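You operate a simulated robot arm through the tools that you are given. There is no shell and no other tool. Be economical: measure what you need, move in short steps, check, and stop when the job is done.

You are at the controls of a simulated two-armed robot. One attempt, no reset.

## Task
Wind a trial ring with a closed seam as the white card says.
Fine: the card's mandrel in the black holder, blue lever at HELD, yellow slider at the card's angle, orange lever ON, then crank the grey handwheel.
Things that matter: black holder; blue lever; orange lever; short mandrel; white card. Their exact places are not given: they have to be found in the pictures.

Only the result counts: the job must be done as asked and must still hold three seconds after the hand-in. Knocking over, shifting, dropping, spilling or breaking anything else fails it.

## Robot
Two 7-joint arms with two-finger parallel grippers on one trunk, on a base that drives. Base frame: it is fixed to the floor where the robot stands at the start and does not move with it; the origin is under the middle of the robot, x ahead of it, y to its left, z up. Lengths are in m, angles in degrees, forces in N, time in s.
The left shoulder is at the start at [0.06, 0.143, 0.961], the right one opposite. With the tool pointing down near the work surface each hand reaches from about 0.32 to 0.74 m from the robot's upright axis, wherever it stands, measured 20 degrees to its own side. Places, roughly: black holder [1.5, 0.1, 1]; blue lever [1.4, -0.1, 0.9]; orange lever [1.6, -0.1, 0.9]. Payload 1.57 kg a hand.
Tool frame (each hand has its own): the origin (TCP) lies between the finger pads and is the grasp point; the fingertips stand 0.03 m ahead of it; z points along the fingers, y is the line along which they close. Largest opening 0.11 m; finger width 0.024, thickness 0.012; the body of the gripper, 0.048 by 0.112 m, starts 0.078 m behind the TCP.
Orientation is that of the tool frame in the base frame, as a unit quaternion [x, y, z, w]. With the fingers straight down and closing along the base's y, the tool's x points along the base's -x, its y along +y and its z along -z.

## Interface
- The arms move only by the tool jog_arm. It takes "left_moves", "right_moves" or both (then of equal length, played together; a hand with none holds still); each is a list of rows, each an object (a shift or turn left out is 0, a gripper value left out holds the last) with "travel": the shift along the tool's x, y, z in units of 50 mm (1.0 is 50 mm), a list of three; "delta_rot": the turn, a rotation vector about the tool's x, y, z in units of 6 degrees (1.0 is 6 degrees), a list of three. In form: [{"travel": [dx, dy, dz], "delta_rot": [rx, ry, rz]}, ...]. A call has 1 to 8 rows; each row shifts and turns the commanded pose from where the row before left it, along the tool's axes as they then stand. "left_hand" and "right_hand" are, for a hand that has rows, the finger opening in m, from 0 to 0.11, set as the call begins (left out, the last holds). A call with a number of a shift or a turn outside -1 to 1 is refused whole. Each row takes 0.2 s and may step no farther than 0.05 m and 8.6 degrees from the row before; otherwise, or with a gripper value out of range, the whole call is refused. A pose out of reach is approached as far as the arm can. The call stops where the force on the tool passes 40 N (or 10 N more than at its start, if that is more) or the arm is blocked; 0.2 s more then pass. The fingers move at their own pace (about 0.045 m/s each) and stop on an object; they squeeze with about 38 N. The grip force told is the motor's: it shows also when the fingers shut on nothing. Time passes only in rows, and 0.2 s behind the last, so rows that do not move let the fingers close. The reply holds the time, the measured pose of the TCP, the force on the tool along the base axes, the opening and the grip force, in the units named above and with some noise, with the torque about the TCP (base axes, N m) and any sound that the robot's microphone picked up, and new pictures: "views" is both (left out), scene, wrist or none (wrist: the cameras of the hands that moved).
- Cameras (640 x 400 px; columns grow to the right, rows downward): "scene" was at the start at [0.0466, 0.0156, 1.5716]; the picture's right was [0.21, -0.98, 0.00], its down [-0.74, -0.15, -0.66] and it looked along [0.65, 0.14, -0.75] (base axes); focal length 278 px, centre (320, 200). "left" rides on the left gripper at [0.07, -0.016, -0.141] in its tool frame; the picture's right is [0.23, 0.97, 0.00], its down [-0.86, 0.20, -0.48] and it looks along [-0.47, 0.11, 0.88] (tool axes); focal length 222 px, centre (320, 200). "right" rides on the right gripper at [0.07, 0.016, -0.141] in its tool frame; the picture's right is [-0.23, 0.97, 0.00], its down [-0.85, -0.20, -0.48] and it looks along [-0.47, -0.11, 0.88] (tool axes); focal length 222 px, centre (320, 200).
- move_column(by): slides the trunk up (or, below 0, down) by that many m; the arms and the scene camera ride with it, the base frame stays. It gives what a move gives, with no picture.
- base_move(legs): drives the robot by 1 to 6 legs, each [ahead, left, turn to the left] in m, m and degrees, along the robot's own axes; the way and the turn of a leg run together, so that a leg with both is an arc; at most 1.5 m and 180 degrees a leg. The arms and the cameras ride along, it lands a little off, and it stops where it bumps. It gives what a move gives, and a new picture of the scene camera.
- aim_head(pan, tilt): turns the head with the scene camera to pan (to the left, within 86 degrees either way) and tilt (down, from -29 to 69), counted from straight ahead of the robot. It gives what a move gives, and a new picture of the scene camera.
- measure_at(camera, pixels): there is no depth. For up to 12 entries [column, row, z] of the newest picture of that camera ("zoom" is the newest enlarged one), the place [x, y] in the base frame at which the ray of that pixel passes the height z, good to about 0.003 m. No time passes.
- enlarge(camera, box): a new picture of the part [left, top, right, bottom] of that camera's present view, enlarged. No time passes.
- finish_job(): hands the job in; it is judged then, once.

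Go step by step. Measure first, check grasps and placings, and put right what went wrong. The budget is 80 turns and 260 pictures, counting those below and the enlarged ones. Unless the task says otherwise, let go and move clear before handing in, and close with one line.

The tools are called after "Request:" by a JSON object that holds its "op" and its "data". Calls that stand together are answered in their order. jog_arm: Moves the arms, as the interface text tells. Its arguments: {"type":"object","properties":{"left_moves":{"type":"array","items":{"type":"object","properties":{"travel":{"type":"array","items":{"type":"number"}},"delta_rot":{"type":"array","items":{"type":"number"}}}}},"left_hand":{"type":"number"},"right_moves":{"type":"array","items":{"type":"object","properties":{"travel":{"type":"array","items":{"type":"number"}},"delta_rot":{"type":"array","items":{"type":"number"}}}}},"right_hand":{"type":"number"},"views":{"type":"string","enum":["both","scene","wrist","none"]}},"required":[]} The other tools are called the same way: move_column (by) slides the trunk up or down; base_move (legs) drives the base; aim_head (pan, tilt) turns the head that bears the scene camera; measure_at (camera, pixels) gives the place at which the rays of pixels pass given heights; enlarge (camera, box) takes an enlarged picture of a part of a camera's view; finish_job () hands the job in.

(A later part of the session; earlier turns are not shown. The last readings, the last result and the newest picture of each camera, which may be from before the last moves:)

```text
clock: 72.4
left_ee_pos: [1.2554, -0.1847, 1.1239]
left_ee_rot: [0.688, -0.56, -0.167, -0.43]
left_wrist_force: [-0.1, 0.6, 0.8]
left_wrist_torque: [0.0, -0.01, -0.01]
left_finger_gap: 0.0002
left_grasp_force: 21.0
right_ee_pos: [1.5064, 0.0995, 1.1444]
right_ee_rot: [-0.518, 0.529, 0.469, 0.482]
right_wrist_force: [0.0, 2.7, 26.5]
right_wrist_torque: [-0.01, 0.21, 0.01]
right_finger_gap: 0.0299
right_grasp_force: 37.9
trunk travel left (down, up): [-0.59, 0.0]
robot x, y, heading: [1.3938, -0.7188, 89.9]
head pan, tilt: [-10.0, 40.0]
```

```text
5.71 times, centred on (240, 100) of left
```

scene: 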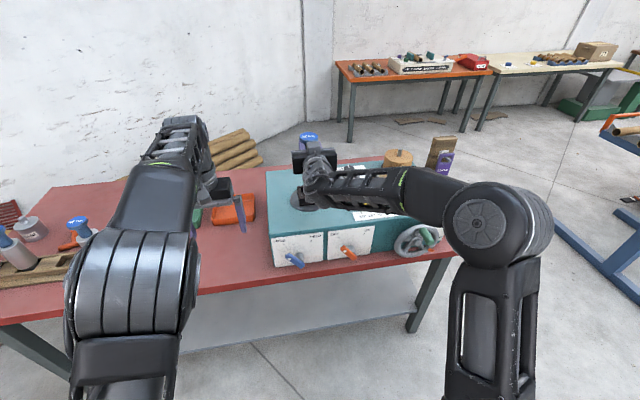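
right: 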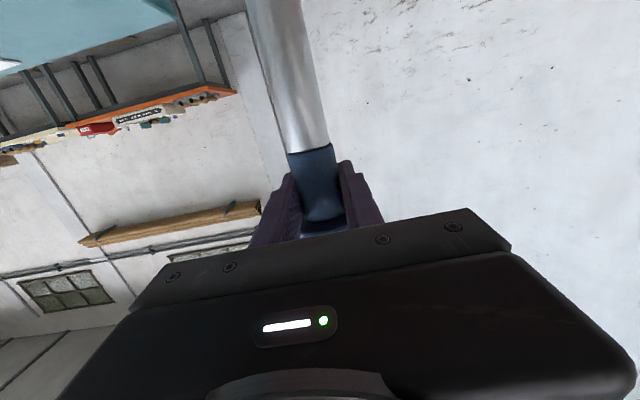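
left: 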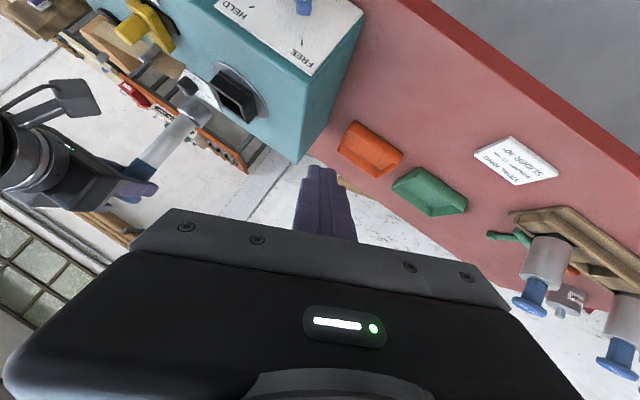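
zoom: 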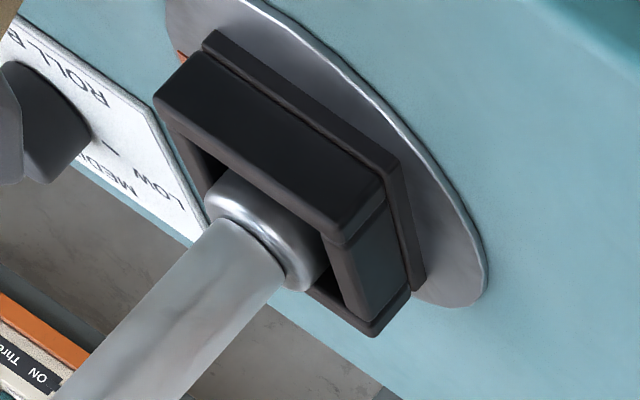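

Firm, nearly torque-free contact (26 N), and the foot's shoulder is now level with the rim: it is seated. I relax, open and withdraw the right hand backwards.

Request:
{"op": "jog_arm", "data": {"right_moves": [{"travel": [-0.05, 0, 0]}, {"travel": [0, 0, 0]}, {"travel": [0, 0, 0]}, {"travel": [0, 0, 0]}], "right_hand": 0.07, "views": "none"}}

Request:
{"op": "jog_arm", "data": {"right_moves": [{"travel": [0, 0, -0.4]}, {"travel": [0, 0, -0.7]}, {"travel": [0, 0, -0.7]}, {"travel": [0, 0, -0.7]}], "views": "scene"}}

Request:
{"op": "enlarge", "data": {"camera": "left", "box": [160, 50, 280, 150]}}

```text
clock: 73.4
left_ee_pos: [1.2549, -0.1821, 1.1223]
left_ee_rot: [0.689, -0.561, -0.166, -0.428]
left_wrist_force: [-0.3, 0.7, -0.5]
left_wrist_torque: [-0.02, -0.03, 0.01]
left_finger_gap: 0.0
left_grasp_force: 21.2
right_ee_pos: [1.5059, 0.1003, 1.142]
right_ee_rot: [-0.521, 0.531, 0.467, 0.478]
right_wrist_force: [-0.1, -0.2, 0.4]
right_wrist_torque: [0.0, 0.02, 0.03]
right_finger_gap: 0.0701
right_grasp_force: 0.0
trunk travel left (down, up): [-0.59, 0.0]
robot x, y, heading: [1.3961, -0.7244, 90.0]
head pan, tilt: [-10.0, 40.0]
```

```text
clock: 74.4
left_ee_pos: [1.2556, -0.1839, 1.1221]
left_ee_rot: [0.688, -0.56, -0.166, -0.43]
left_wrist_force: [-0.6, -0.3, 0.1]
left_wrist_torque: [-0.01, 0.0, 0.03]
left_finger_gap: 0.0001
left_grasp_force: 21.3
right_ee_pos: [1.5042, -0.0248, 1.1558]
right_ee_rot: [-0.52, 0.531, 0.467, 0.479]
right_wrist_force: [0.6, -0.9, 0.9]
right_wrist_torque: [0.01, 0.01, -0.02]
right_finger_gap: 0.0699
right_grasp_force: 0.1
trunk travel left (down, up): [-0.59, 0.0]
robot x, y, heading: [1.3971, -0.718, 89.7]
head pan, tilt: [-10.0, 40.0]
```

scene: 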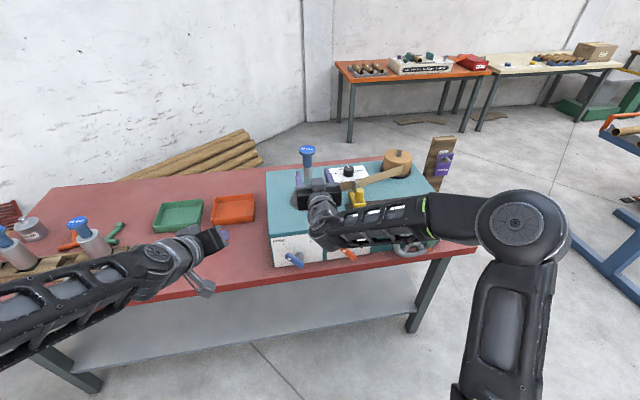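

```text
4.00 times, centred on (220, 100) of left
```

zoom: 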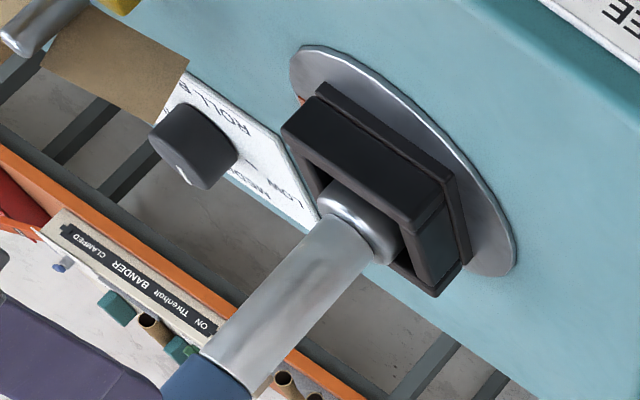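

The mandrel stands free and seated. I back the base off to view the front panel and levers.

Request:
{"op": "base_move", "data": {"legs": [[-0.2, 0, 0]]}}

Request:
{"op": "jog_arm", "data": {"left_moves": [{"travel": [0, 0, -0.8]}, {"travel": [0, 0, -0.8]}, {"travel": [0, 0, -0.8]}], "right_moves": [{"travel": [0, -0.5, 0]}, {"travel": [0, -0.5, 0]}, {"travel": [0, 0, 0]}], "views": "both"}}

Request:
{"op": "enlarge", "data": {"camera": "scene", "box": [240, 140, 440, 270]}}

```text
clock: 76.0
left_ee_pos: [1.2536, -0.3841, 1.1232]
left_ee_rot: [0.689, -0.56, -0.168, -0.429]
left_wrist_force: [0.6, -0.1, 0.3]
left_wrist_torque: [0.02, 0.03, 0.03]
left_finger_gap: 0.0
left_grasp_force: 21.2
right_ee_pos: [1.5024, -0.2245, 1.1553]
right_ee_rot: [-0.522, 0.53, 0.467, 0.477]
right_wrist_force: [0.3, -0.8, -0.1]
right_wrist_torque: [-0.03, 0.0, -0.03]
right_finger_gap: 0.0699
right_grasp_force: 0.1
trunk travel left (down, up): [-0.59, 0.0]
robot x, y, heading: [1.3926, -0.9191, 89.9]
head pan, tilt: [-10.0, 40.0]
```

scene: 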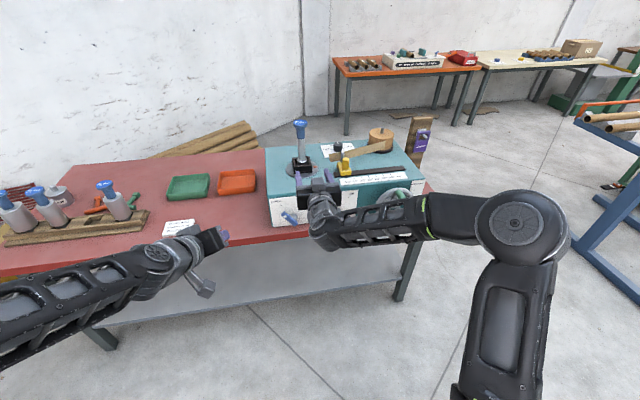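

```text
clock: 76.8
left_ee_pos: [1.2223, -0.4776, 1.1908]
left_ee_rot: [0.689, -0.56, -0.168, -0.429]
left_wrist_force: [-0.1, -0.3, 1.1]
left_wrist_torque: [0.01, -0.02, 0.01]
left_finger_gap: 0.0
left_grasp_force: 21.6
right_ee_pos: [1.5529, -0.2242, 1.1545]
right_ee_rot: [-0.522, 0.53, 0.468, 0.477]
right_wrist_force: [0.0, 0.0, 0.9]
right_wrist_torque: [-0.02, -0.02, 0.03]
right_finger_gap: 0.0701
right_grasp_force: 0.0
trunk travel left (down, up): [-0.59, 0.0]
robot x, y, heading: [1.3974, -0.9187, 90.2]
head pan, tilt: [-10.0, 40.0]
```

scene: 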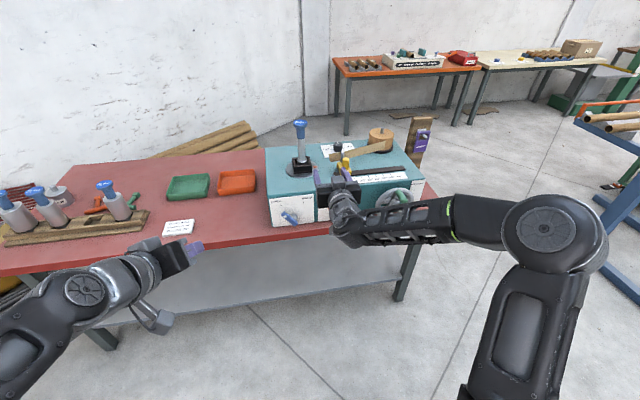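
right: 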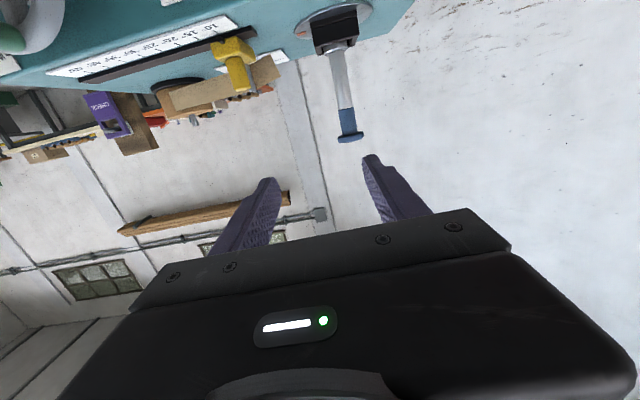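
left: 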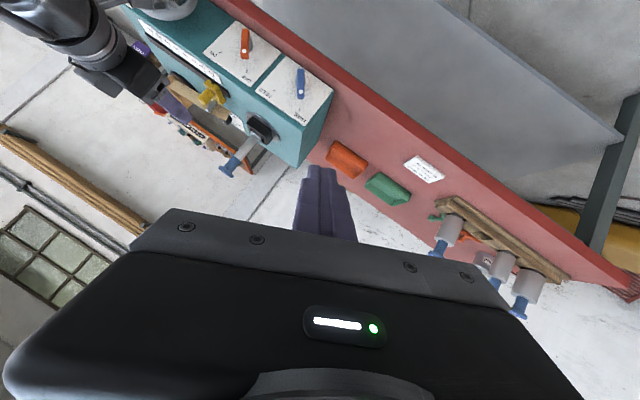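

```text
3.08 times, centred on (340, 205) of scene
```

zoom: 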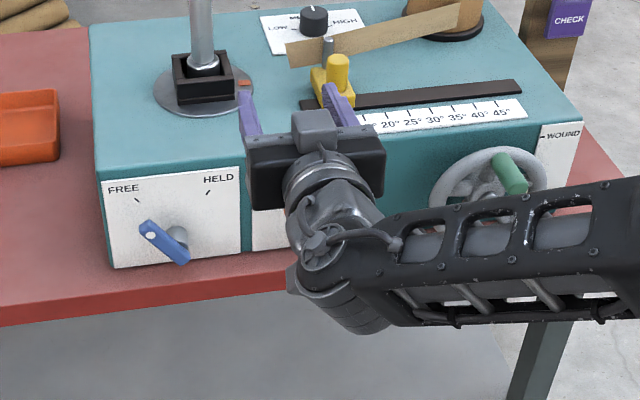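

The front panel is clear: the blue bar's dot end (148,228) points to FREE, and it needs about 90° clockwise to HELD. I measure face, bar ends and labels.

Request:
{"op": "measure_at", "data": {"camera": "zoom", "pixels": [[113, 268, 0.793], [99, 176, 0.96], [99, 176, 0.95], [150, 229, 0.88], [186, 258, 0.86], [150, 229, 0.9], [186, 258, 0.88], [176, 240, 0.88], [168, 243, 0.88], [168, 243, 0.86], [240, 255, 0.793]]}}

Request:
{"op": "enlarge", "data": {"camera": "left", "box": [190, 0, 350, 130]}}

Request:
{"op": "enlarge", "data": {"camera": "scene", "box": [260, 190, 330, 235]}}

```text
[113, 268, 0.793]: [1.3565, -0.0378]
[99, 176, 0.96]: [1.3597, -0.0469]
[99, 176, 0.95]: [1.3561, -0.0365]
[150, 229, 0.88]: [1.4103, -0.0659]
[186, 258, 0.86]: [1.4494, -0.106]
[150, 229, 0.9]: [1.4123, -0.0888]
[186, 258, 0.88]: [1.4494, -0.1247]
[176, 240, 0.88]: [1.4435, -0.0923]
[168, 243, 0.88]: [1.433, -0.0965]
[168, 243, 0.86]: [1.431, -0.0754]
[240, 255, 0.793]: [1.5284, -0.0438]
```

```text
3.08 times, centred on (270, 65) of left
```

zoom: 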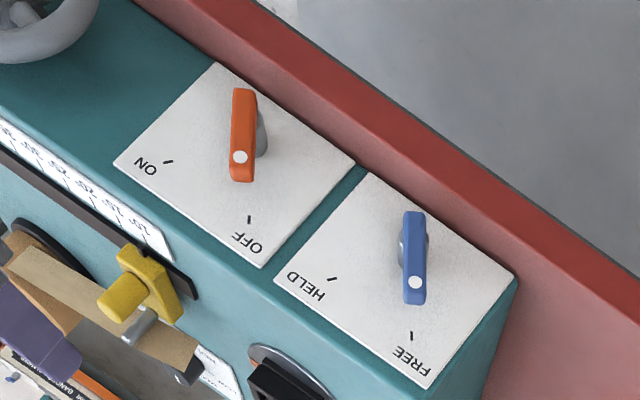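

```text
8.89 times, centred on (295, 212) of scene
```

zoom: 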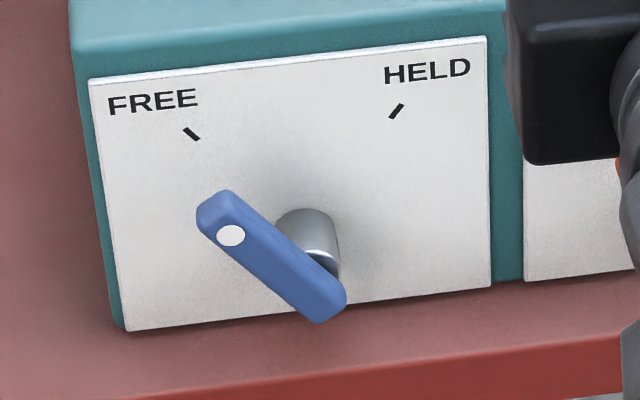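

The blue pivot is near (1.432, y≈-0.085, z≈0.87), with the bar tilted about 36° left of vertical. I'll roll the level hand -36°, grip the bar and turn it clockwise. First I align the base, trunk and roll.

Request:
{"op": "move_column", "data": {"by": -0.15}}

Request:
{"op": "base_move", "data": {"legs": [[0, 0.11, 0]]}}

Request:
{"op": "jog_arm", "data": {"right_moves": [{"delta_rot": [0, -1, 0]}, {"delta_rot": [0, 0, -1]}, {"delta_rot": [0, 0, -1]}, {"delta_rot": [0, 0, -1]}, {"delta_rot": [0, 0, -1]}, {"delta_rot": [0, 0, -1]}, {"delta_rot": [0, 0, -1]}], "right_hand": 0.05, "views": "both"}}

```text
clock: 78.5
left_ee_pos: [1.2236, -0.4754, 1.0409]
left_ee_rot: [0.689, -0.56, -0.166, -0.428]
left_wrist_force: [-0.6, 0.4, 0.1]
left_wrist_torque: [0.0, -0.01, 0.02]
left_finger_gap: 0.0
left_grasp_force: 21.0
right_ee_pos: [1.5546, -0.2238, 1.0034]
right_ee_rot: [-0.521, 0.531, 0.467, 0.478]
right_wrist_force: [-1.0, -0.6, 0.1]
right_wrist_torque: [0.0, 0.02, -0.02]
right_finger_gap: 0.07
right_grasp_force: 0.1
trunk travel left (down, up): [-0.44, 0.15]
robot x, y, heading: [1.3928, -0.919, 90.0]
head pan, tilt: [-10.0, 40.0]
```

```text
clock: 79.7
left_ee_pos: [1.1146, -0.4751, 1.0404]
left_ee_rot: [0.69, -0.559, -0.166, -0.429]
left_wrist_force: [-1.4, 0.7, -0.7]
left_wrist_torque: [0.0, -0.04, -0.01]
left_finger_gap: 0.0
left_grasp_force: 21.4
right_ee_pos: [1.445, -0.2231, 1.0045]
right_ee_rot: [-0.521, 0.53, 0.467, 0.478]
right_wrist_force: [-0.2, 0.5, -0.1]
right_wrist_torque: [-0.04, 0.04, -0.04]
right_finger_gap: 0.07
right_grasp_force: 0.1
trunk travel left (down, up): [-0.44, 0.15]
robot x, y, heading: [1.2902, -0.9193, 90.0]
head pan, tilt: [-10.0, 40.0]
```

scene: 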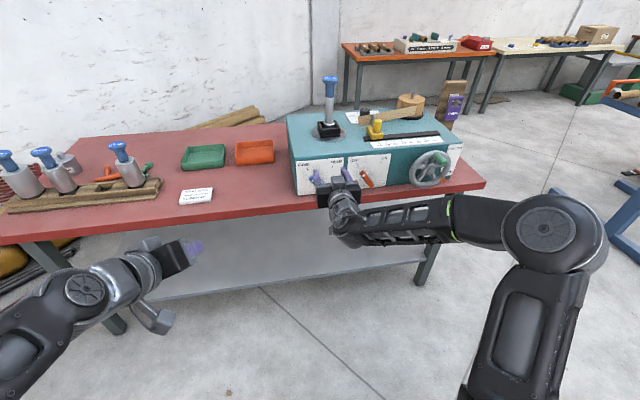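

```text
clock: 81.3
left_ee_pos: [1.1149, -0.4749, 1.0411]
left_ee_rot: [0.69, -0.56, -0.167, -0.428]
left_wrist_force: [-0.5, 0.0, 0.1]
left_wrist_torque: [0.02, -0.01, -0.04]
left_finger_gap: 0.0001
left_grasp_force: 21.0
right_ee_pos: [1.4451, -0.2229, 1.0024]
right_ee_rot: [0.66, -0.343, -0.296, -0.6]
right_wrist_force: [-0.5, 0.1, 1.0]
right_wrist_torque: [0.04, -0.05, 0.01]
right_finger_gap: 0.05
right_grasp_force: 0.0
right hand out of reach, approached as far as the arm can: row 1
trunk travel left (down, up): [-0.44, 0.15]
robot x, y, heading: [1.2849, -0.9159, 90.1]
head pan, tilt: [-10.0, 40.0]
```

scene: 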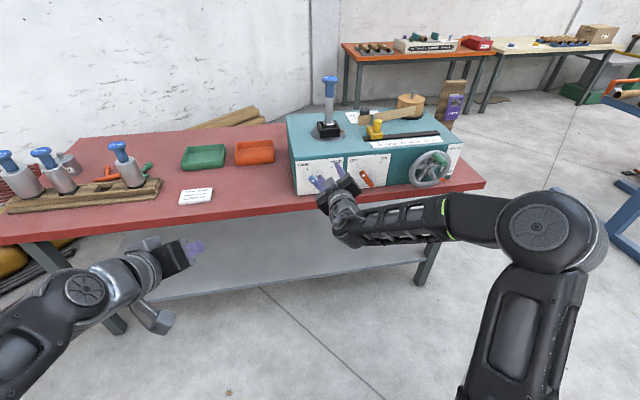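
right: 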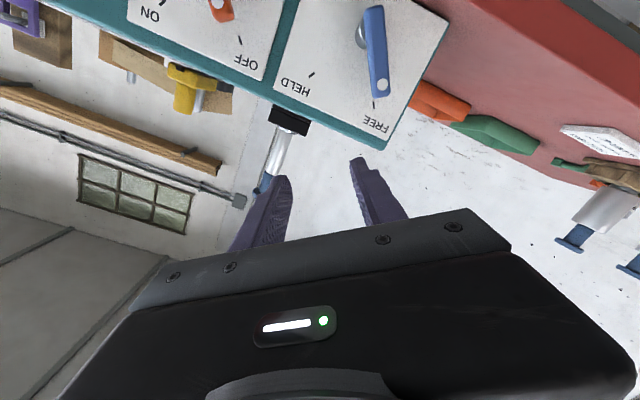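

The closing line is now perpendicular to the blue bar. I move to a standoff in front of the pivot and recheck from wrist and left cameras.

Request:
{"op": "jog_arm", "data": {"right_moves": [{"travel": [0.467, 0.432, 0.333]}, {"travel": [0.467, 0.432, 0.333]}, {"travel": [0.467, 0.432, 0.333]}, {"travel": [0.467, 0.432, 0.333]}], "views": "both"}}

Request:
{"op": "enlarge", "data": {"camera": "left", "box": [100, 0, 360, 160]}}

```text
clock: 82.3
left_ee_pos: [1.1147, -0.475, 1.0402]
left_ee_rot: [0.69, -0.559, -0.167, -0.428]
left_wrist_force: [-0.3, -0.3, 0.0]
left_wrist_torque: [-0.02, 0.02, 0.02]
left_finger_gap: 0.0
left_grasp_force: 21.6
right_ee_pos: [1.4453, -0.2194, 0.9931]
right_ee_rot: [0.661, -0.345, -0.295, -0.598]
right_wrist_force: [0.4, 0.8, -0.2]
right_wrist_torque: [0.0, -0.04, 0.03]
right_finger_gap: 0.0503
right_grasp_force: 0.0
right hand out of reach, approached as far as the arm can: row 1, 2, 3, 4
trunk travel left (down, up): [-0.44, 0.15]
robot x, y, heading: [1.2902, -0.9185, 90.3]
head pan, tilt: [-10.0, 40.0]
```

scene: 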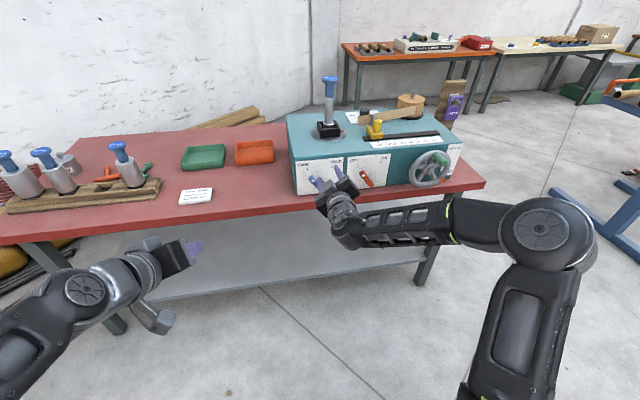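
right: 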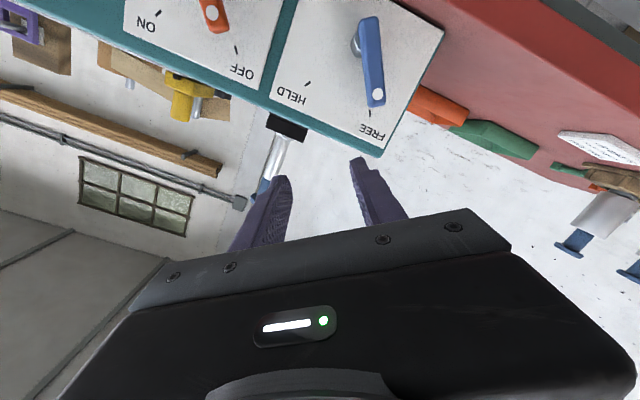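

```text
2.46 times, centred on (230, 80) of left
```

zoom: 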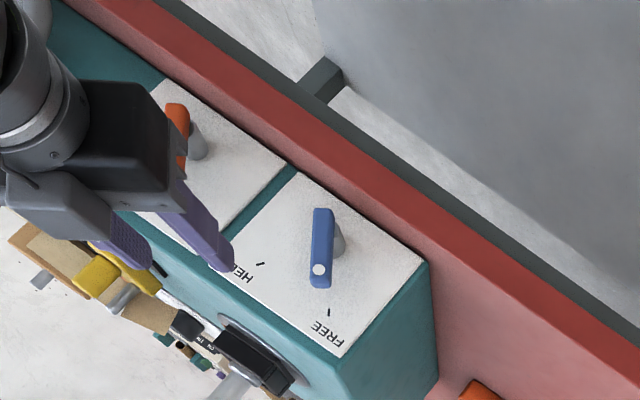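

The arm is at a joint limit, so I let trunk and base do the motion: trunk down 0.124, base left 13 mm and ahead 50 mm, then check.

Request:
{"op": "move_column", "data": {"by": -0.124}}

Request:
{"op": "base_move", "data": {"legs": [[0.06, 0.013, 0]]}}

Request:
{"op": "jog_arm", "data": {"right_moves": [{"travel": [0, 0, 0]}], "left_moves": [{"travel": [0, 0, 0]}], "views": "wrist"}}

```text
clock: 83.8
left_ee_pos: [1.1156, -0.4736, 0.9166]
left_ee_rot: [0.69, -0.559, -0.167, -0.428]
left_wrist_force: [0.7, -0.7, -0.4]
left_wrist_torque: [0.03, 0.01, 0.02]
left_finger_gap: 0.0
left_grasp_force: 21.3
right_ee_pos: [1.444, -0.2192, 0.869]
right_ee_rot: [0.661, -0.345, -0.295, -0.598]
right_wrist_force: [0.3, -0.3, -0.2]
right_wrist_torque: [-0.01, -0.04, 0.02]
right_finger_gap: 0.0501
right_grasp_force: 0.1
trunk travel left (down, up): [-0.316, 0.274]
robot x, y, heading: [1.2858, -0.9203, 89.9]
head pan, tilt: [-10.0, 40.0]
```

```text
clock: 84.8
left_ee_pos: [1.1015, -0.4158, 0.917]
left_ee_rot: [0.69, -0.559, -0.168, -0.429]
left_wrist_force: [-0.5, 0.6, -0.1]
left_wrist_torque: [0.0, -0.01, -0.02]
left_finger_gap: 0.0002
left_grasp_force: 20.8
right_ee_pos: [1.4308, -0.1589, 0.8681]
right_ee_rot: [0.661, -0.345, -0.295, -0.598]
right_wrist_force: [0.0, -0.7, 0.4]
right_wrist_torque: [0.0, 0.01, -0.01]
right_finger_gap: 0.0504
right_grasp_force: 0.1
trunk travel left (down, up): [-0.316, 0.274]
robot x, y, heading: [1.2701, -0.8611, 90.1]
head pan, tilt: [-10.0, 40.0]
```

scene: 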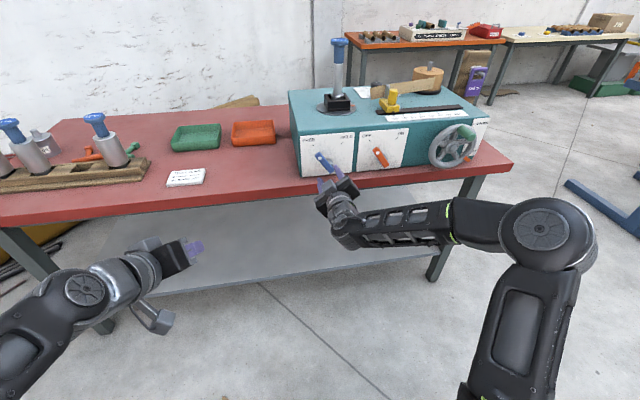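

```text
clock: 85.2
left_ee_pos: [1.1023, -0.4155, 0.9158]
left_ee_rot: [0.69, -0.559, -0.168, -0.429]
left_wrist_force: [-0.1, 0.8, -0.4]
left_wrist_torque: [0.02, -0.03, 0.0]
left_finger_gap: 0.0
left_grasp_force: 21.2
right_ee_pos: [1.4315, -0.1595, 0.8688]
right_ee_rot: [0.66, -0.345, -0.295, -0.598]
right_wrist_force: [0.0, -0.1, -0.1]
right_wrist_torque: [0.02, 0.0, 0.02]
right_finger_gap: 0.0503
right_grasp_force: 0.1
trunk travel left (down, up): [-0.316, 0.274]
robot x, y, heading: [1.2741, -0.8562, 89.9]
head pan, tilt: [-10.0, 40.0]
```

right: 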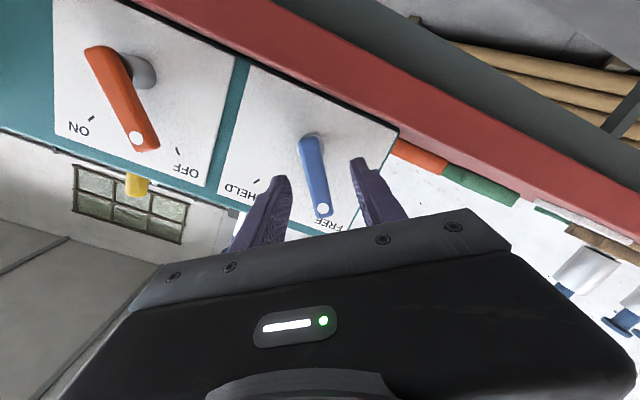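
left: 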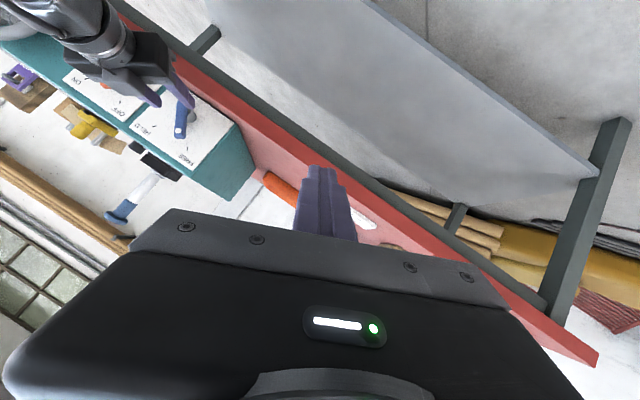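

The bar sits neatly between the fingers in the wrist view. I advance 65 mm.

Request:
{"op": "jog_arm", "data": {"right_moves": [{"travel": [-0.03, -0.02, 0.43]}, {"travel": [-0.04, -0.03, 0.43]}, {"travel": [-0.04, -0.03, 0.43]}], "views": "wrist"}}

Request:
{"op": "enlarge", "data": {"camera": "left", "box": [60, 30, 260, 170]}}

```text
clock: 86.0
left_ee_pos: [1.1027, -0.4152, 0.9166]
left_ee_rot: [0.69, -0.559, -0.168, -0.428]
left_wrist_force: [-0.4, 0.4, 0.3]
left_wrist_torque: [0.04, -0.01, 0.0]
left_finger_gap: 0.0002
left_grasp_force: 21.2
right_ee_pos: [1.4327, -0.0939, 0.8686]
right_ee_rot: [0.661, -0.345, -0.296, -0.597]
right_wrist_force: [-0.6, -0.1, -0.6]
right_wrist_torque: [0.01, 0.03, 0.01]
right_finger_gap: 0.0503
right_grasp_force: 0.1
trunk travel left (down, up): [-0.316, 0.274]
robot x, y, heading: [1.2733, -0.859, 90.3]
head pan, tilt: [-10.0, 40.0]
```

right: 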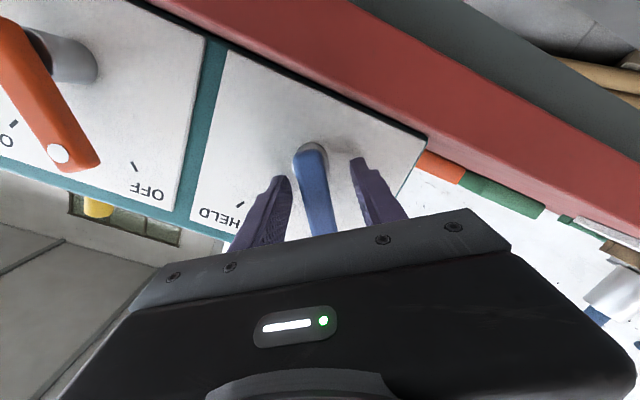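

```text
2.86 times, centred on (160, 100) of left
```

zoom: 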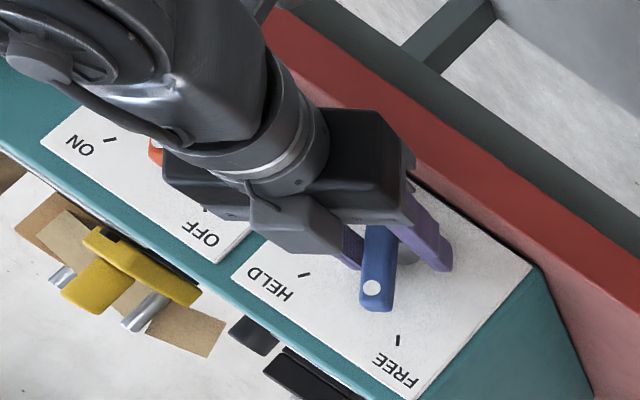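

In this view the lever's pivot is at its lower end (shaft at (310,150) in the wrist image), so the hand must swing along an arc. I close on the bar first to learn its width.

Request:
{"op": "jog_arm", "data": {"right_moves": [{"travel": [0, 0, 0]}, {"travel": [0, 0, 0]}, {"travel": [0, 0, 0]}], "right_hand": 0.0, "views": "wrist"}}

```text
clock: 86.8
left_ee_pos: [1.1019, -0.4155, 0.917]
left_ee_rot: [0.689, -0.559, -0.169, -0.429]
left_wrist_force: [1.1, -0.4, 0.1]
left_wrist_torque: [0.01, 0.02, 0.04]
left_finger_gap: 0.0
left_grasp_force: 21.5
right_ee_pos: [1.4358, -0.0927, 0.8708]
right_ee_rot: [0.659, -0.345, -0.294, -0.6]
right_wrist_force: [8.2, 6.4, 7.8]
right_wrist_torque: [0.41, -0.04, -0.66]
right_finger_gap: 0.0265
right_grasp_force: 27.5
trunk travel left (down, up): [-0.316, 0.274]
robot x, y, heading: [1.2733, -0.8582, 90.0]
head pan, tilt: [-10.0, 40.0]
```

right: 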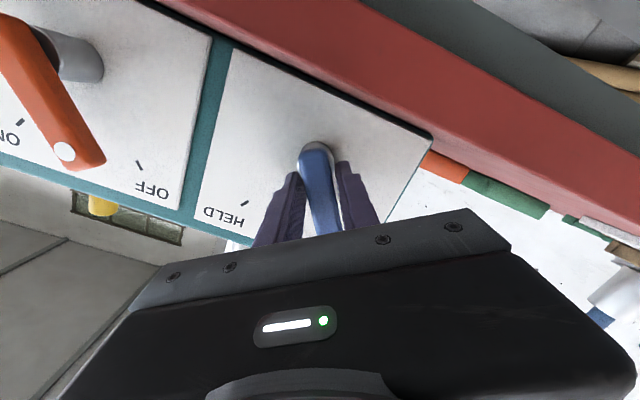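

The fingers bear on the bar. I loosen slightly to 0.03 and swing: each row rolls +6° with about 2.8 mm of arc travel.

Request:
{"op": "jog_arm", "data": {"right_moves": [{"travel": [0, 0, 0]}, {"travel": [0, -0.056, 0], "delta_rot": [0, 0, 1]}, {"travel": [0, -0.056, 0], "delta_rot": [0, 0, 1]}, {"travel": [0, -0.056, 0], "delta_rot": [0, 0, 1]}, {"travel": [0, -0.056, 0], "delta_rot": [0, 0, 1]}, {"travel": [0, -0.056, 0], "delta_rot": [0, 0, 1]}], "right_hand": 0.03, "views": "wrist"}}

Request:
{"op": "enlarge", "data": {"camera": "left", "box": [60, 30, 260, 170]}}

```text
clock: 88.2
left_ee_pos: [1.1023, -0.4172, 0.9161]
left_ee_rot: [0.69, -0.559, -0.167, -0.429]
left_wrist_force: [0.1, 0.1, 0.9]
left_wrist_torque: [0.0, 0.01, -0.01]
left_finger_gap: 0.0
left_grasp_force: 21.9
right_ee_pos: [1.4443, -0.0959, 0.8746]
right_ee_rot: [0.548, -0.505, -0.44, -0.501]
right_wrist_force: [-1.7, -1.1, 0.1]
right_wrist_torque: [-0.03, 0.02, 0.09]
right_finger_gap: 0.0312
right_grasp_force: 0.2
trunk travel left (down, up): [-0.316, 0.274]
robot x, y, heading: [1.2749, -0.8561, 90.2]
head pan, tilt: [-10.0, 40.0]
```

right: 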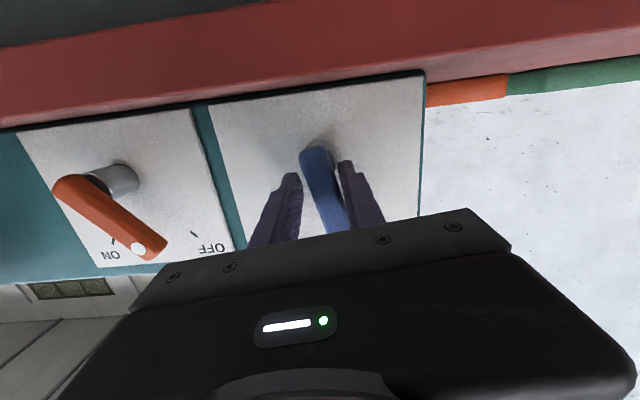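

```text
2.86 times, centred on (160, 100) of left
```

zoom: 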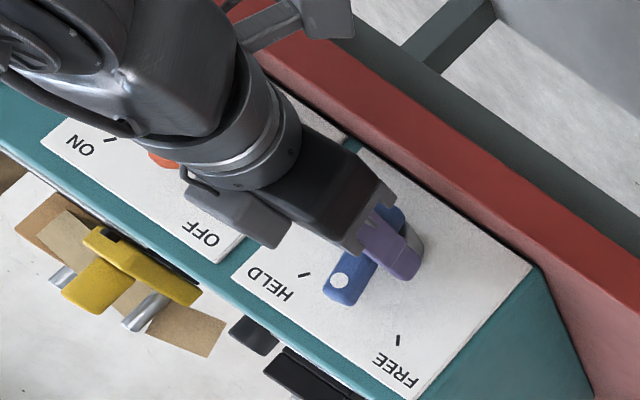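

The lever is turning smoothly toward HELD. I continue the swing.

Request:
{"op": "jog_arm", "data": {"right_moves": [{"travel": [0, -0.06, 0], "delta_rot": [0, 0, 1]}, {"travel": [0, -0.06, 0], "delta_rot": [0, 0, 1]}, {"travel": [0, -0.06, 0], "delta_rot": [0, 0, 1]}, {"travel": [0, -0.06, 0], "delta_rot": [0, 0, 1]}, {"travel": [0, -0.06, 0], "delta_rot": [0, 0, 1]}, {"travel": [0, -0.06, 0], "delta_rot": [0, 0, 1]}], "views": "wrist"}}

Request:
{"op": "enlarge", "data": {"camera": "left", "box": [60, 30, 260, 170]}}

```text
clock: 89.6
left_ee_pos: [1.1009, -0.4163, 0.917]
left_ee_rot: [0.69, -0.558, -0.167, -0.429]
left_wrist_force: [-0.3, -1.1, -0.1]
left_wrist_torque: [0.01, 0.02, 0.0]
left_finger_gap: 0.0
left_grasp_force: 21.4
right_ee_pos: [1.4739, -0.0955, 0.8838]
right_ee_rot: [-0.368, 0.648, 0.574, 0.338]
right_wrist_force: [-10.3, 1.3, 2.6]
right_wrist_torque: [-0.02, 0.09, 0.11]
right_finger_gap: 0.0393
right_grasp_force: 5.3
right hand out of reach, approached as far as the arm can: row 3, 5
trunk travel left (down, up): [-0.316, 0.274]
robot x, y, heading: [1.2729, -0.8592, 90.1]
head pan, tilt: [-10.0, 40.0]
```

right: 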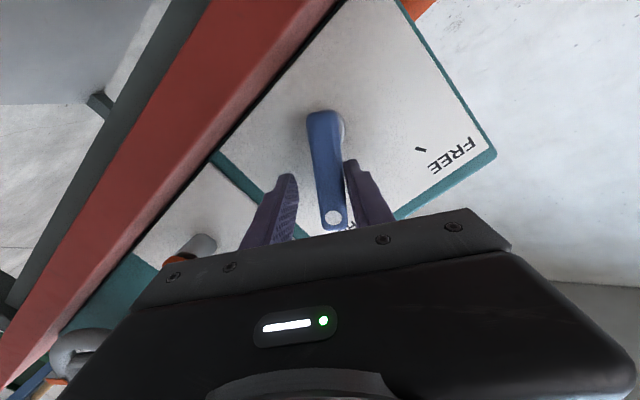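

```text
2.86 times, centred on (160, 100) of left
```

zoom: 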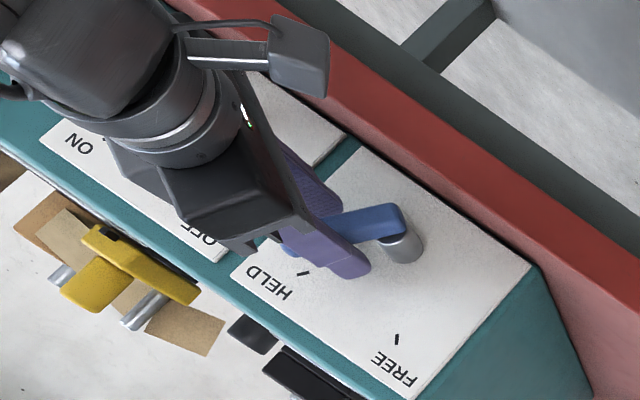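

The bar now points to HELD and shows a resisting force of 10 N, as at its stop. I open and withdraw, then verify.

Request:
{"op": "jog_arm", "data": {"right_moves": [{"travel": [0, 0, 0]}, {"travel": [0, 0, 0]}, {"travel": [0, 0, -0.6]}, {"travel": [0, 0, -0.7]}, {"travel": [0, 0, -0.7]}], "right_hand": 0.06, "views": "both"}}

Request:
{"op": "enlarge", "data": {"camera": "left", "box": [60, 30, 260, 170]}}

```text
clock: 90.8
left_ee_pos: [1.101, -0.4152, 0.9166]
left_ee_rot: [0.69, -0.559, -0.168, -0.428]
left_wrist_force: [0.7, 0.2, 0.6]
left_wrist_torque: [0.01, 0.0, 0.0]
left_finger_gap: 0.0
left_grasp_force: 21.6
right_ee_pos: [1.472, -0.1963, 0.8938]
right_ee_rot: [-0.367, 0.649, 0.573, 0.34]
right_wrist_force: [0.2, 0.2, -0.1]
right_wrist_torque: [-0.04, -0.04, -0.02]
right_finger_gap: 0.06
right_grasp_force: 0.0
trunk travel left (down, up): [-0.316, 0.274]
robot x, y, heading: [1.2714, -0.8576, 90.0]
head pan, tilt: [-10.0, 40.0]
```

scene: 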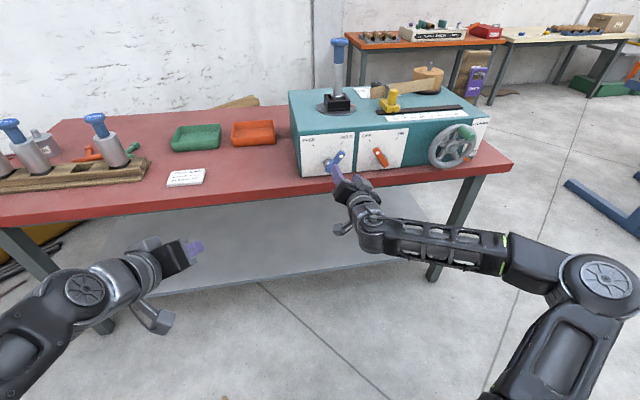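
right: 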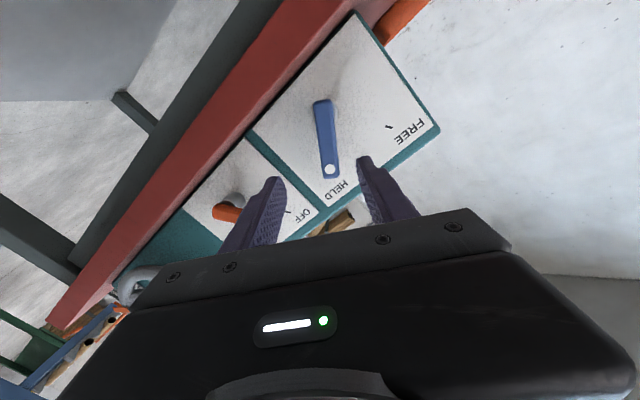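

```text
2.86 times, centred on (160, 100) of left
```

zoom: 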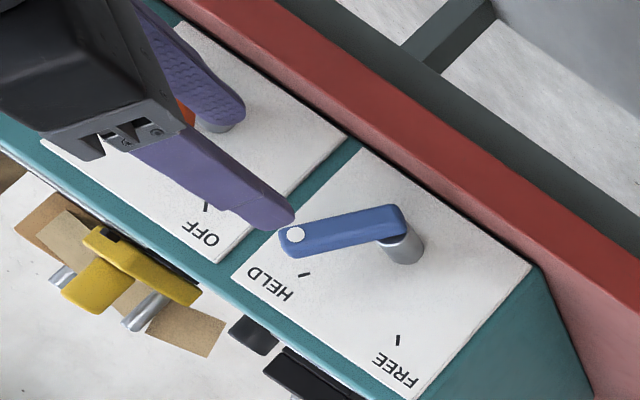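

The blue lever is at HELD. Next the slider: I enlarge it and the scale from the present scene view.

Request:
{"op": "enlarge", "data": {"camera": "scene", "box": [365, 75, 475, 140]}}

Request:
{"op": "enlarge", "data": {"camera": "scene", "box": [290, 110, 430, 190]}}

```text
5.82 times, centred on (420, 108) of scene
```

zoom: 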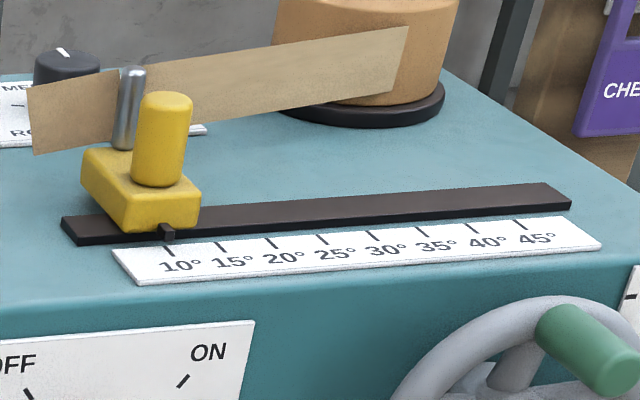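

```text
4.57 times, centred on (360, 150) of scene
```

zoom: 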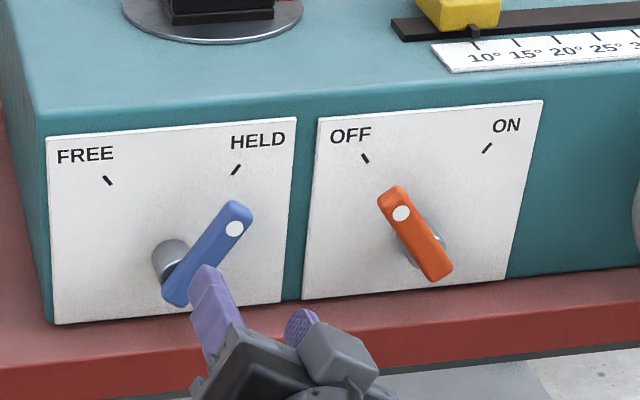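

Blue is confirmed at HELD. For the slider I'll grip the yellow post with the level hand (closing along x) and carry it from 10° to 40°. I measure post and ticks.

Request:
{"op": "measure_at", "data": {"camera": "scene", "pixels": [[393.7, 114.5, 0.957], [446.3, 113.0, 0.957], [393.7, 116.6, 0.957], [392.4, 103.5, 0.985], [392.4, 103.5, 0.995], [393.4, 91.5, 1.03], [393.4, 91.5, 1.02], [387, 104, 0.98], [454.5, 112, 0.957], [349, 105, 1.0]]}}

Request:
{"op": "jog_arm", "data": {"right_moves": [{"travel": [0, 0, -0.5]}, {"delta_rot": [0, 0, -1]}, {"delta_rot": [0, 0, -1]}, {"delta_rot": [0, 0, -1]}, {"delta_rot": [0, 0, -1]}, {"delta_rot": [0, 0, -1]}], "views": "none"}}

Request:
{"op": "move_column", "data": {"by": 0.13}}

```text
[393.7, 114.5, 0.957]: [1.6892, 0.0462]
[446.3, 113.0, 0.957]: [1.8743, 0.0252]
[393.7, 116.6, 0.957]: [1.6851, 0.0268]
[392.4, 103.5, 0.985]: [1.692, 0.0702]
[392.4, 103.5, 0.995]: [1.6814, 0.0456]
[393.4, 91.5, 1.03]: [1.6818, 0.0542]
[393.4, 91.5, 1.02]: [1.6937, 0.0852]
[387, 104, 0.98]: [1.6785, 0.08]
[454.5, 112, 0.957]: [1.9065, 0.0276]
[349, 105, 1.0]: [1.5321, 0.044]
```

```text
clock: 92.2
left_ee_pos: [1.1018, -0.4158, 0.9156]
left_ee_rot: [0.69, -0.559, -0.167, -0.428]
left_wrist_force: [-0.8, -0.1, 0.2]
left_wrist_torque: [0.02, 0.04, 0.02]
left_finger_gap: 0.0
left_grasp_force: 21.2
right_ee_pos: [1.4725, -0.2198, 0.8963]
right_ee_rot: [-0.522, 0.531, 0.465, 0.478]
right_wrist_force: [0.0, 0.0, 0.2]
right_wrist_torque: [0.01, 0.0, 0.0]
right_finger_gap: 0.0601
right_grasp_force: 0.1
trunk travel left (down, up): [-0.316, 0.274]
robot x, y, heading: [1.2753, -0.8596, 90.1]
head pan, tilt: [-10.0, 40.0]
```

```text
clock: 93.8
left_ee_pos: [1.1023, -0.4171, 1.0466]
left_ee_rot: [0.69, -0.559, -0.167, -0.429]
left_wrist_force: [-1.1, 0.1, -0.6]
left_wrist_torque: [-0.01, 0.01, -0.03]
left_finger_gap: 0.0002
left_grasp_force: 21.3
right_ee_pos: [1.472, -0.2201, 1.0254]
right_ee_rot: [-0.523, 0.532, 0.466, 0.477]
right_wrist_force: [0.1, -1.0, -0.6]
right_wrist_torque: [-0.02, -0.01, 0.01]
right_finger_gap: 0.0599
right_grasp_force: 0.1
trunk travel left (down, up): [-0.446, 0.144]
robot x, y, heading: [1.2743, -0.8572, 90.1]
head pan, tilt: [-10.0, 40.0]
```

From the steeper earlier view (the one validated by the insertion), the post is at about (1.666, 0.046) and the 40° mark at about x=1.852. I drive to put the level hand just in front of the post.

Request:
{"op": "base_move", "data": {"legs": [[0, -0.194, 0], [0.16, 0, 0]]}}

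Request:
{"op": "jog_arm", "data": {"right_moves": [{"travel": [0.2, 0, 0]}], "views": "wrist"}}

Request:
{"op": "enlarge", "data": {"camera": "scene", "box": [250, 60, 450, 185]}}

```text
clock: 96.4
left_ee_pos: [1.2957, -0.2558, 1.0464]
left_ee_rot: [0.69, -0.559, -0.167, -0.428]
left_wrist_force: [-0.2, 1.0, 0.1]
left_wrist_torque: [0.01, 0.01, 0.0]
left_finger_gap: 0.0
left_grasp_force: 21.2
right_ee_pos: [1.665, -0.0587, 1.0247]
right_ee_rot: [-0.521, 0.534, 0.464, 0.478]
right_wrist_force: [0.0, -0.1, 0.7]
right_wrist_torque: [0.05, 0.0, -0.01]
right_finger_gap: 0.0599
right_grasp_force: 0.0
trunk travel left (down, up): [-0.446, 0.144]
robot x, y, heading: [1.4665, -0.6991, 90.1]
head pan, tilt: [-10.0, 40.0]
```

scene: 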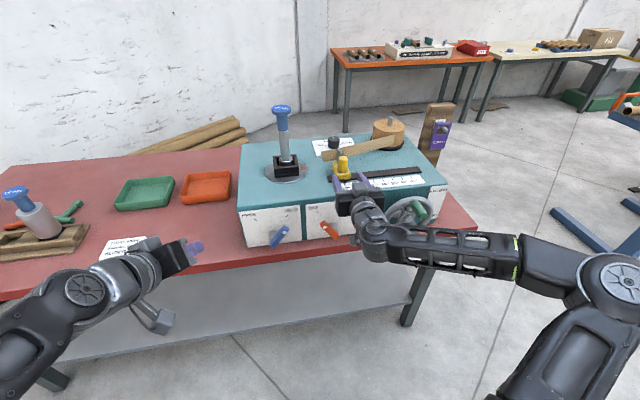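

```text
clock: 96.8
left_ee_pos: [1.2955, -0.2554, 1.0473]
left_ee_rot: [0.69, -0.56, -0.167, -0.428]
left_wrist_force: [0.0, 0.6, 0.1]
left_wrist_torque: [0.03, 0.0, 0.01]
left_finger_gap: 0.0
left_grasp_force: 21.4
right_ee_pos: [1.6652, -0.0604, 1.015]
right_ee_rot: [-0.522, 0.533, 0.465, 0.477]
right_wrist_force: [-0.3, 1.0, 0.9]
right_wrist_torque: [-0.01, -0.02, 0.04]
right_finger_gap: 0.0597
right_grasp_force: 0.0
trunk travel left (down, up): [-0.446, 0.144]
robot x, y, heading: [1.463, -0.7, 90.0]
head pan, tilt: [-10.0, 40.0]
```

right: 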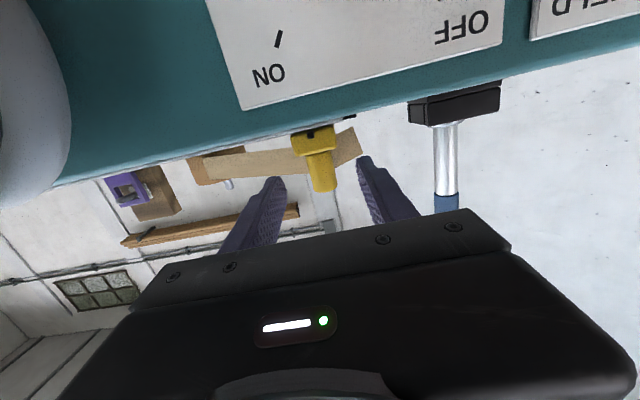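

```text
3.20 times, centred on (350, 122) of scene
```

zoom: 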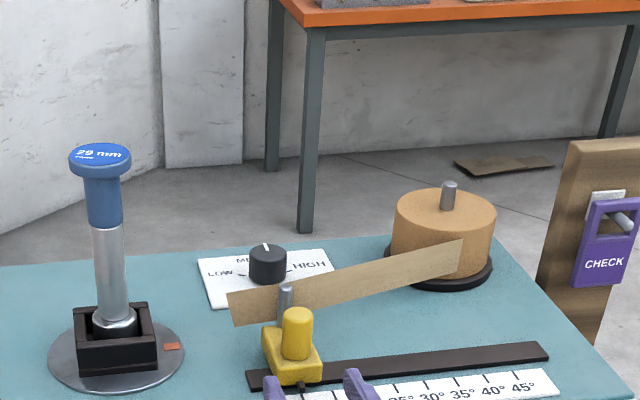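

The yellow post stands between the fingertips in the wrist view at (320,170). I advance 90 mm and close on it.

Request:
{"op": "jog_arm", "data": {"right_moves": [{"travel": [-0.03, 0, 0.6]}, {"travel": [-0.03, 0, 0.6]}, {"travel": [-0.03, 0, 0.6]}], "views": "wrist"}}

Request:
{"op": "enlarge", "data": {"camera": "scene", "box": [300, 110, 460, 210]}}

```text
clock: 97.6
left_ee_pos: [1.2942, -0.2549, 1.0476]
left_ee_rot: [0.69, -0.559, -0.167, -0.428]
left_wrist_force: [0.0, 1.1, 0.6]
left_wrist_torque: [0.01, 0.0, -0.04]
left_finger_gap: 0.0
left_grasp_force: 20.7
right_ee_pos: [1.6779, 0.0279, 1.0159]
right_ee_rot: [-0.521, 0.534, 0.464, 0.478]
right_wrist_force: [1.2, 0.5, -0.2]
right_wrist_torque: [0.0, 0.01, -0.02]
right_finger_gap: 0.0602
right_grasp_force: 0.1
right hand out of reach, approached as far as the arm can: row 2, 3
trunk travel left (down, up): [-0.446, 0.144]
robot x, y, heading: [1.4661, -0.698, 89.8]
head pan, tilt: [-10.0, 40.0]
```

right: 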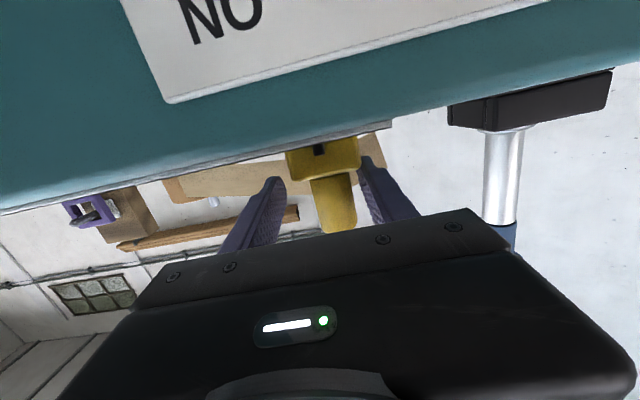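

```text
4.00 times, centred on (380, 160) of scene
```

zoom: 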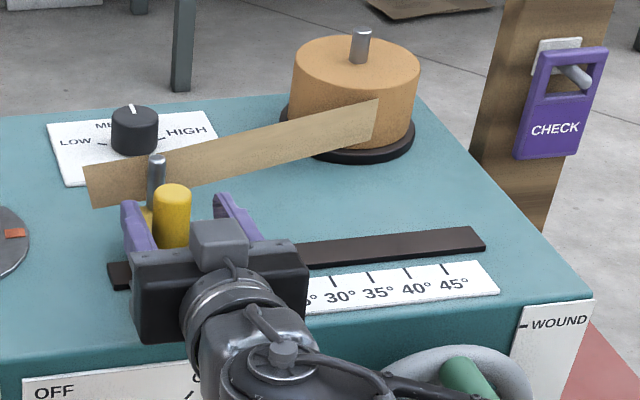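

The post is between the fingers. I close to find its width, then leave a small play so only x is driven.

Request:
{"op": "jog_arm", "data": {"right_moves": [{"travel": [0, 0, 0]}, {"travel": [0, 0, 0]}, {"travel": [0, 0, 0]}, {"travel": [0, 0, 0]}], "right_hand": 0.0, "views": "wrist"}}

```text
clock: 98.6
left_ee_pos: [1.2938, -0.2554, 1.0465]
left_ee_rot: [0.689, -0.56, -0.167, -0.429]
left_wrist_force: [0.8, 0.5, 1.4]
left_wrist_torque: [-0.01, 0.02, 0.0]
left_finger_gap: 0.0001
left_grasp_force: 21.2
right_ee_pos: [1.6785, 0.0289, 1.0159]
right_ee_rot: [-0.522, 0.534, 0.464, 0.476]
right_wrist_force: [-1.5, 3.0, 1.0]
right_wrist_torque: [0.09, 0.68, -0.03]
right_finger_gap: 0.0275
right_grasp_force: 32.1
trunk travel left (down, up): [-0.446, 0.144]
robot x, y, heading: [1.4698, -0.6982, 89.8]
head pan, tilt: [-10.0, 40.0]
```

right: 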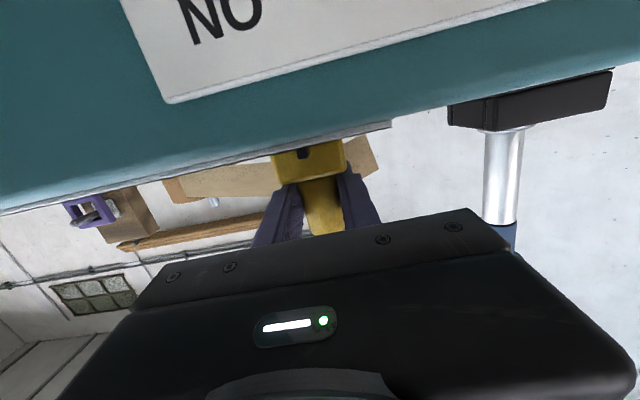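

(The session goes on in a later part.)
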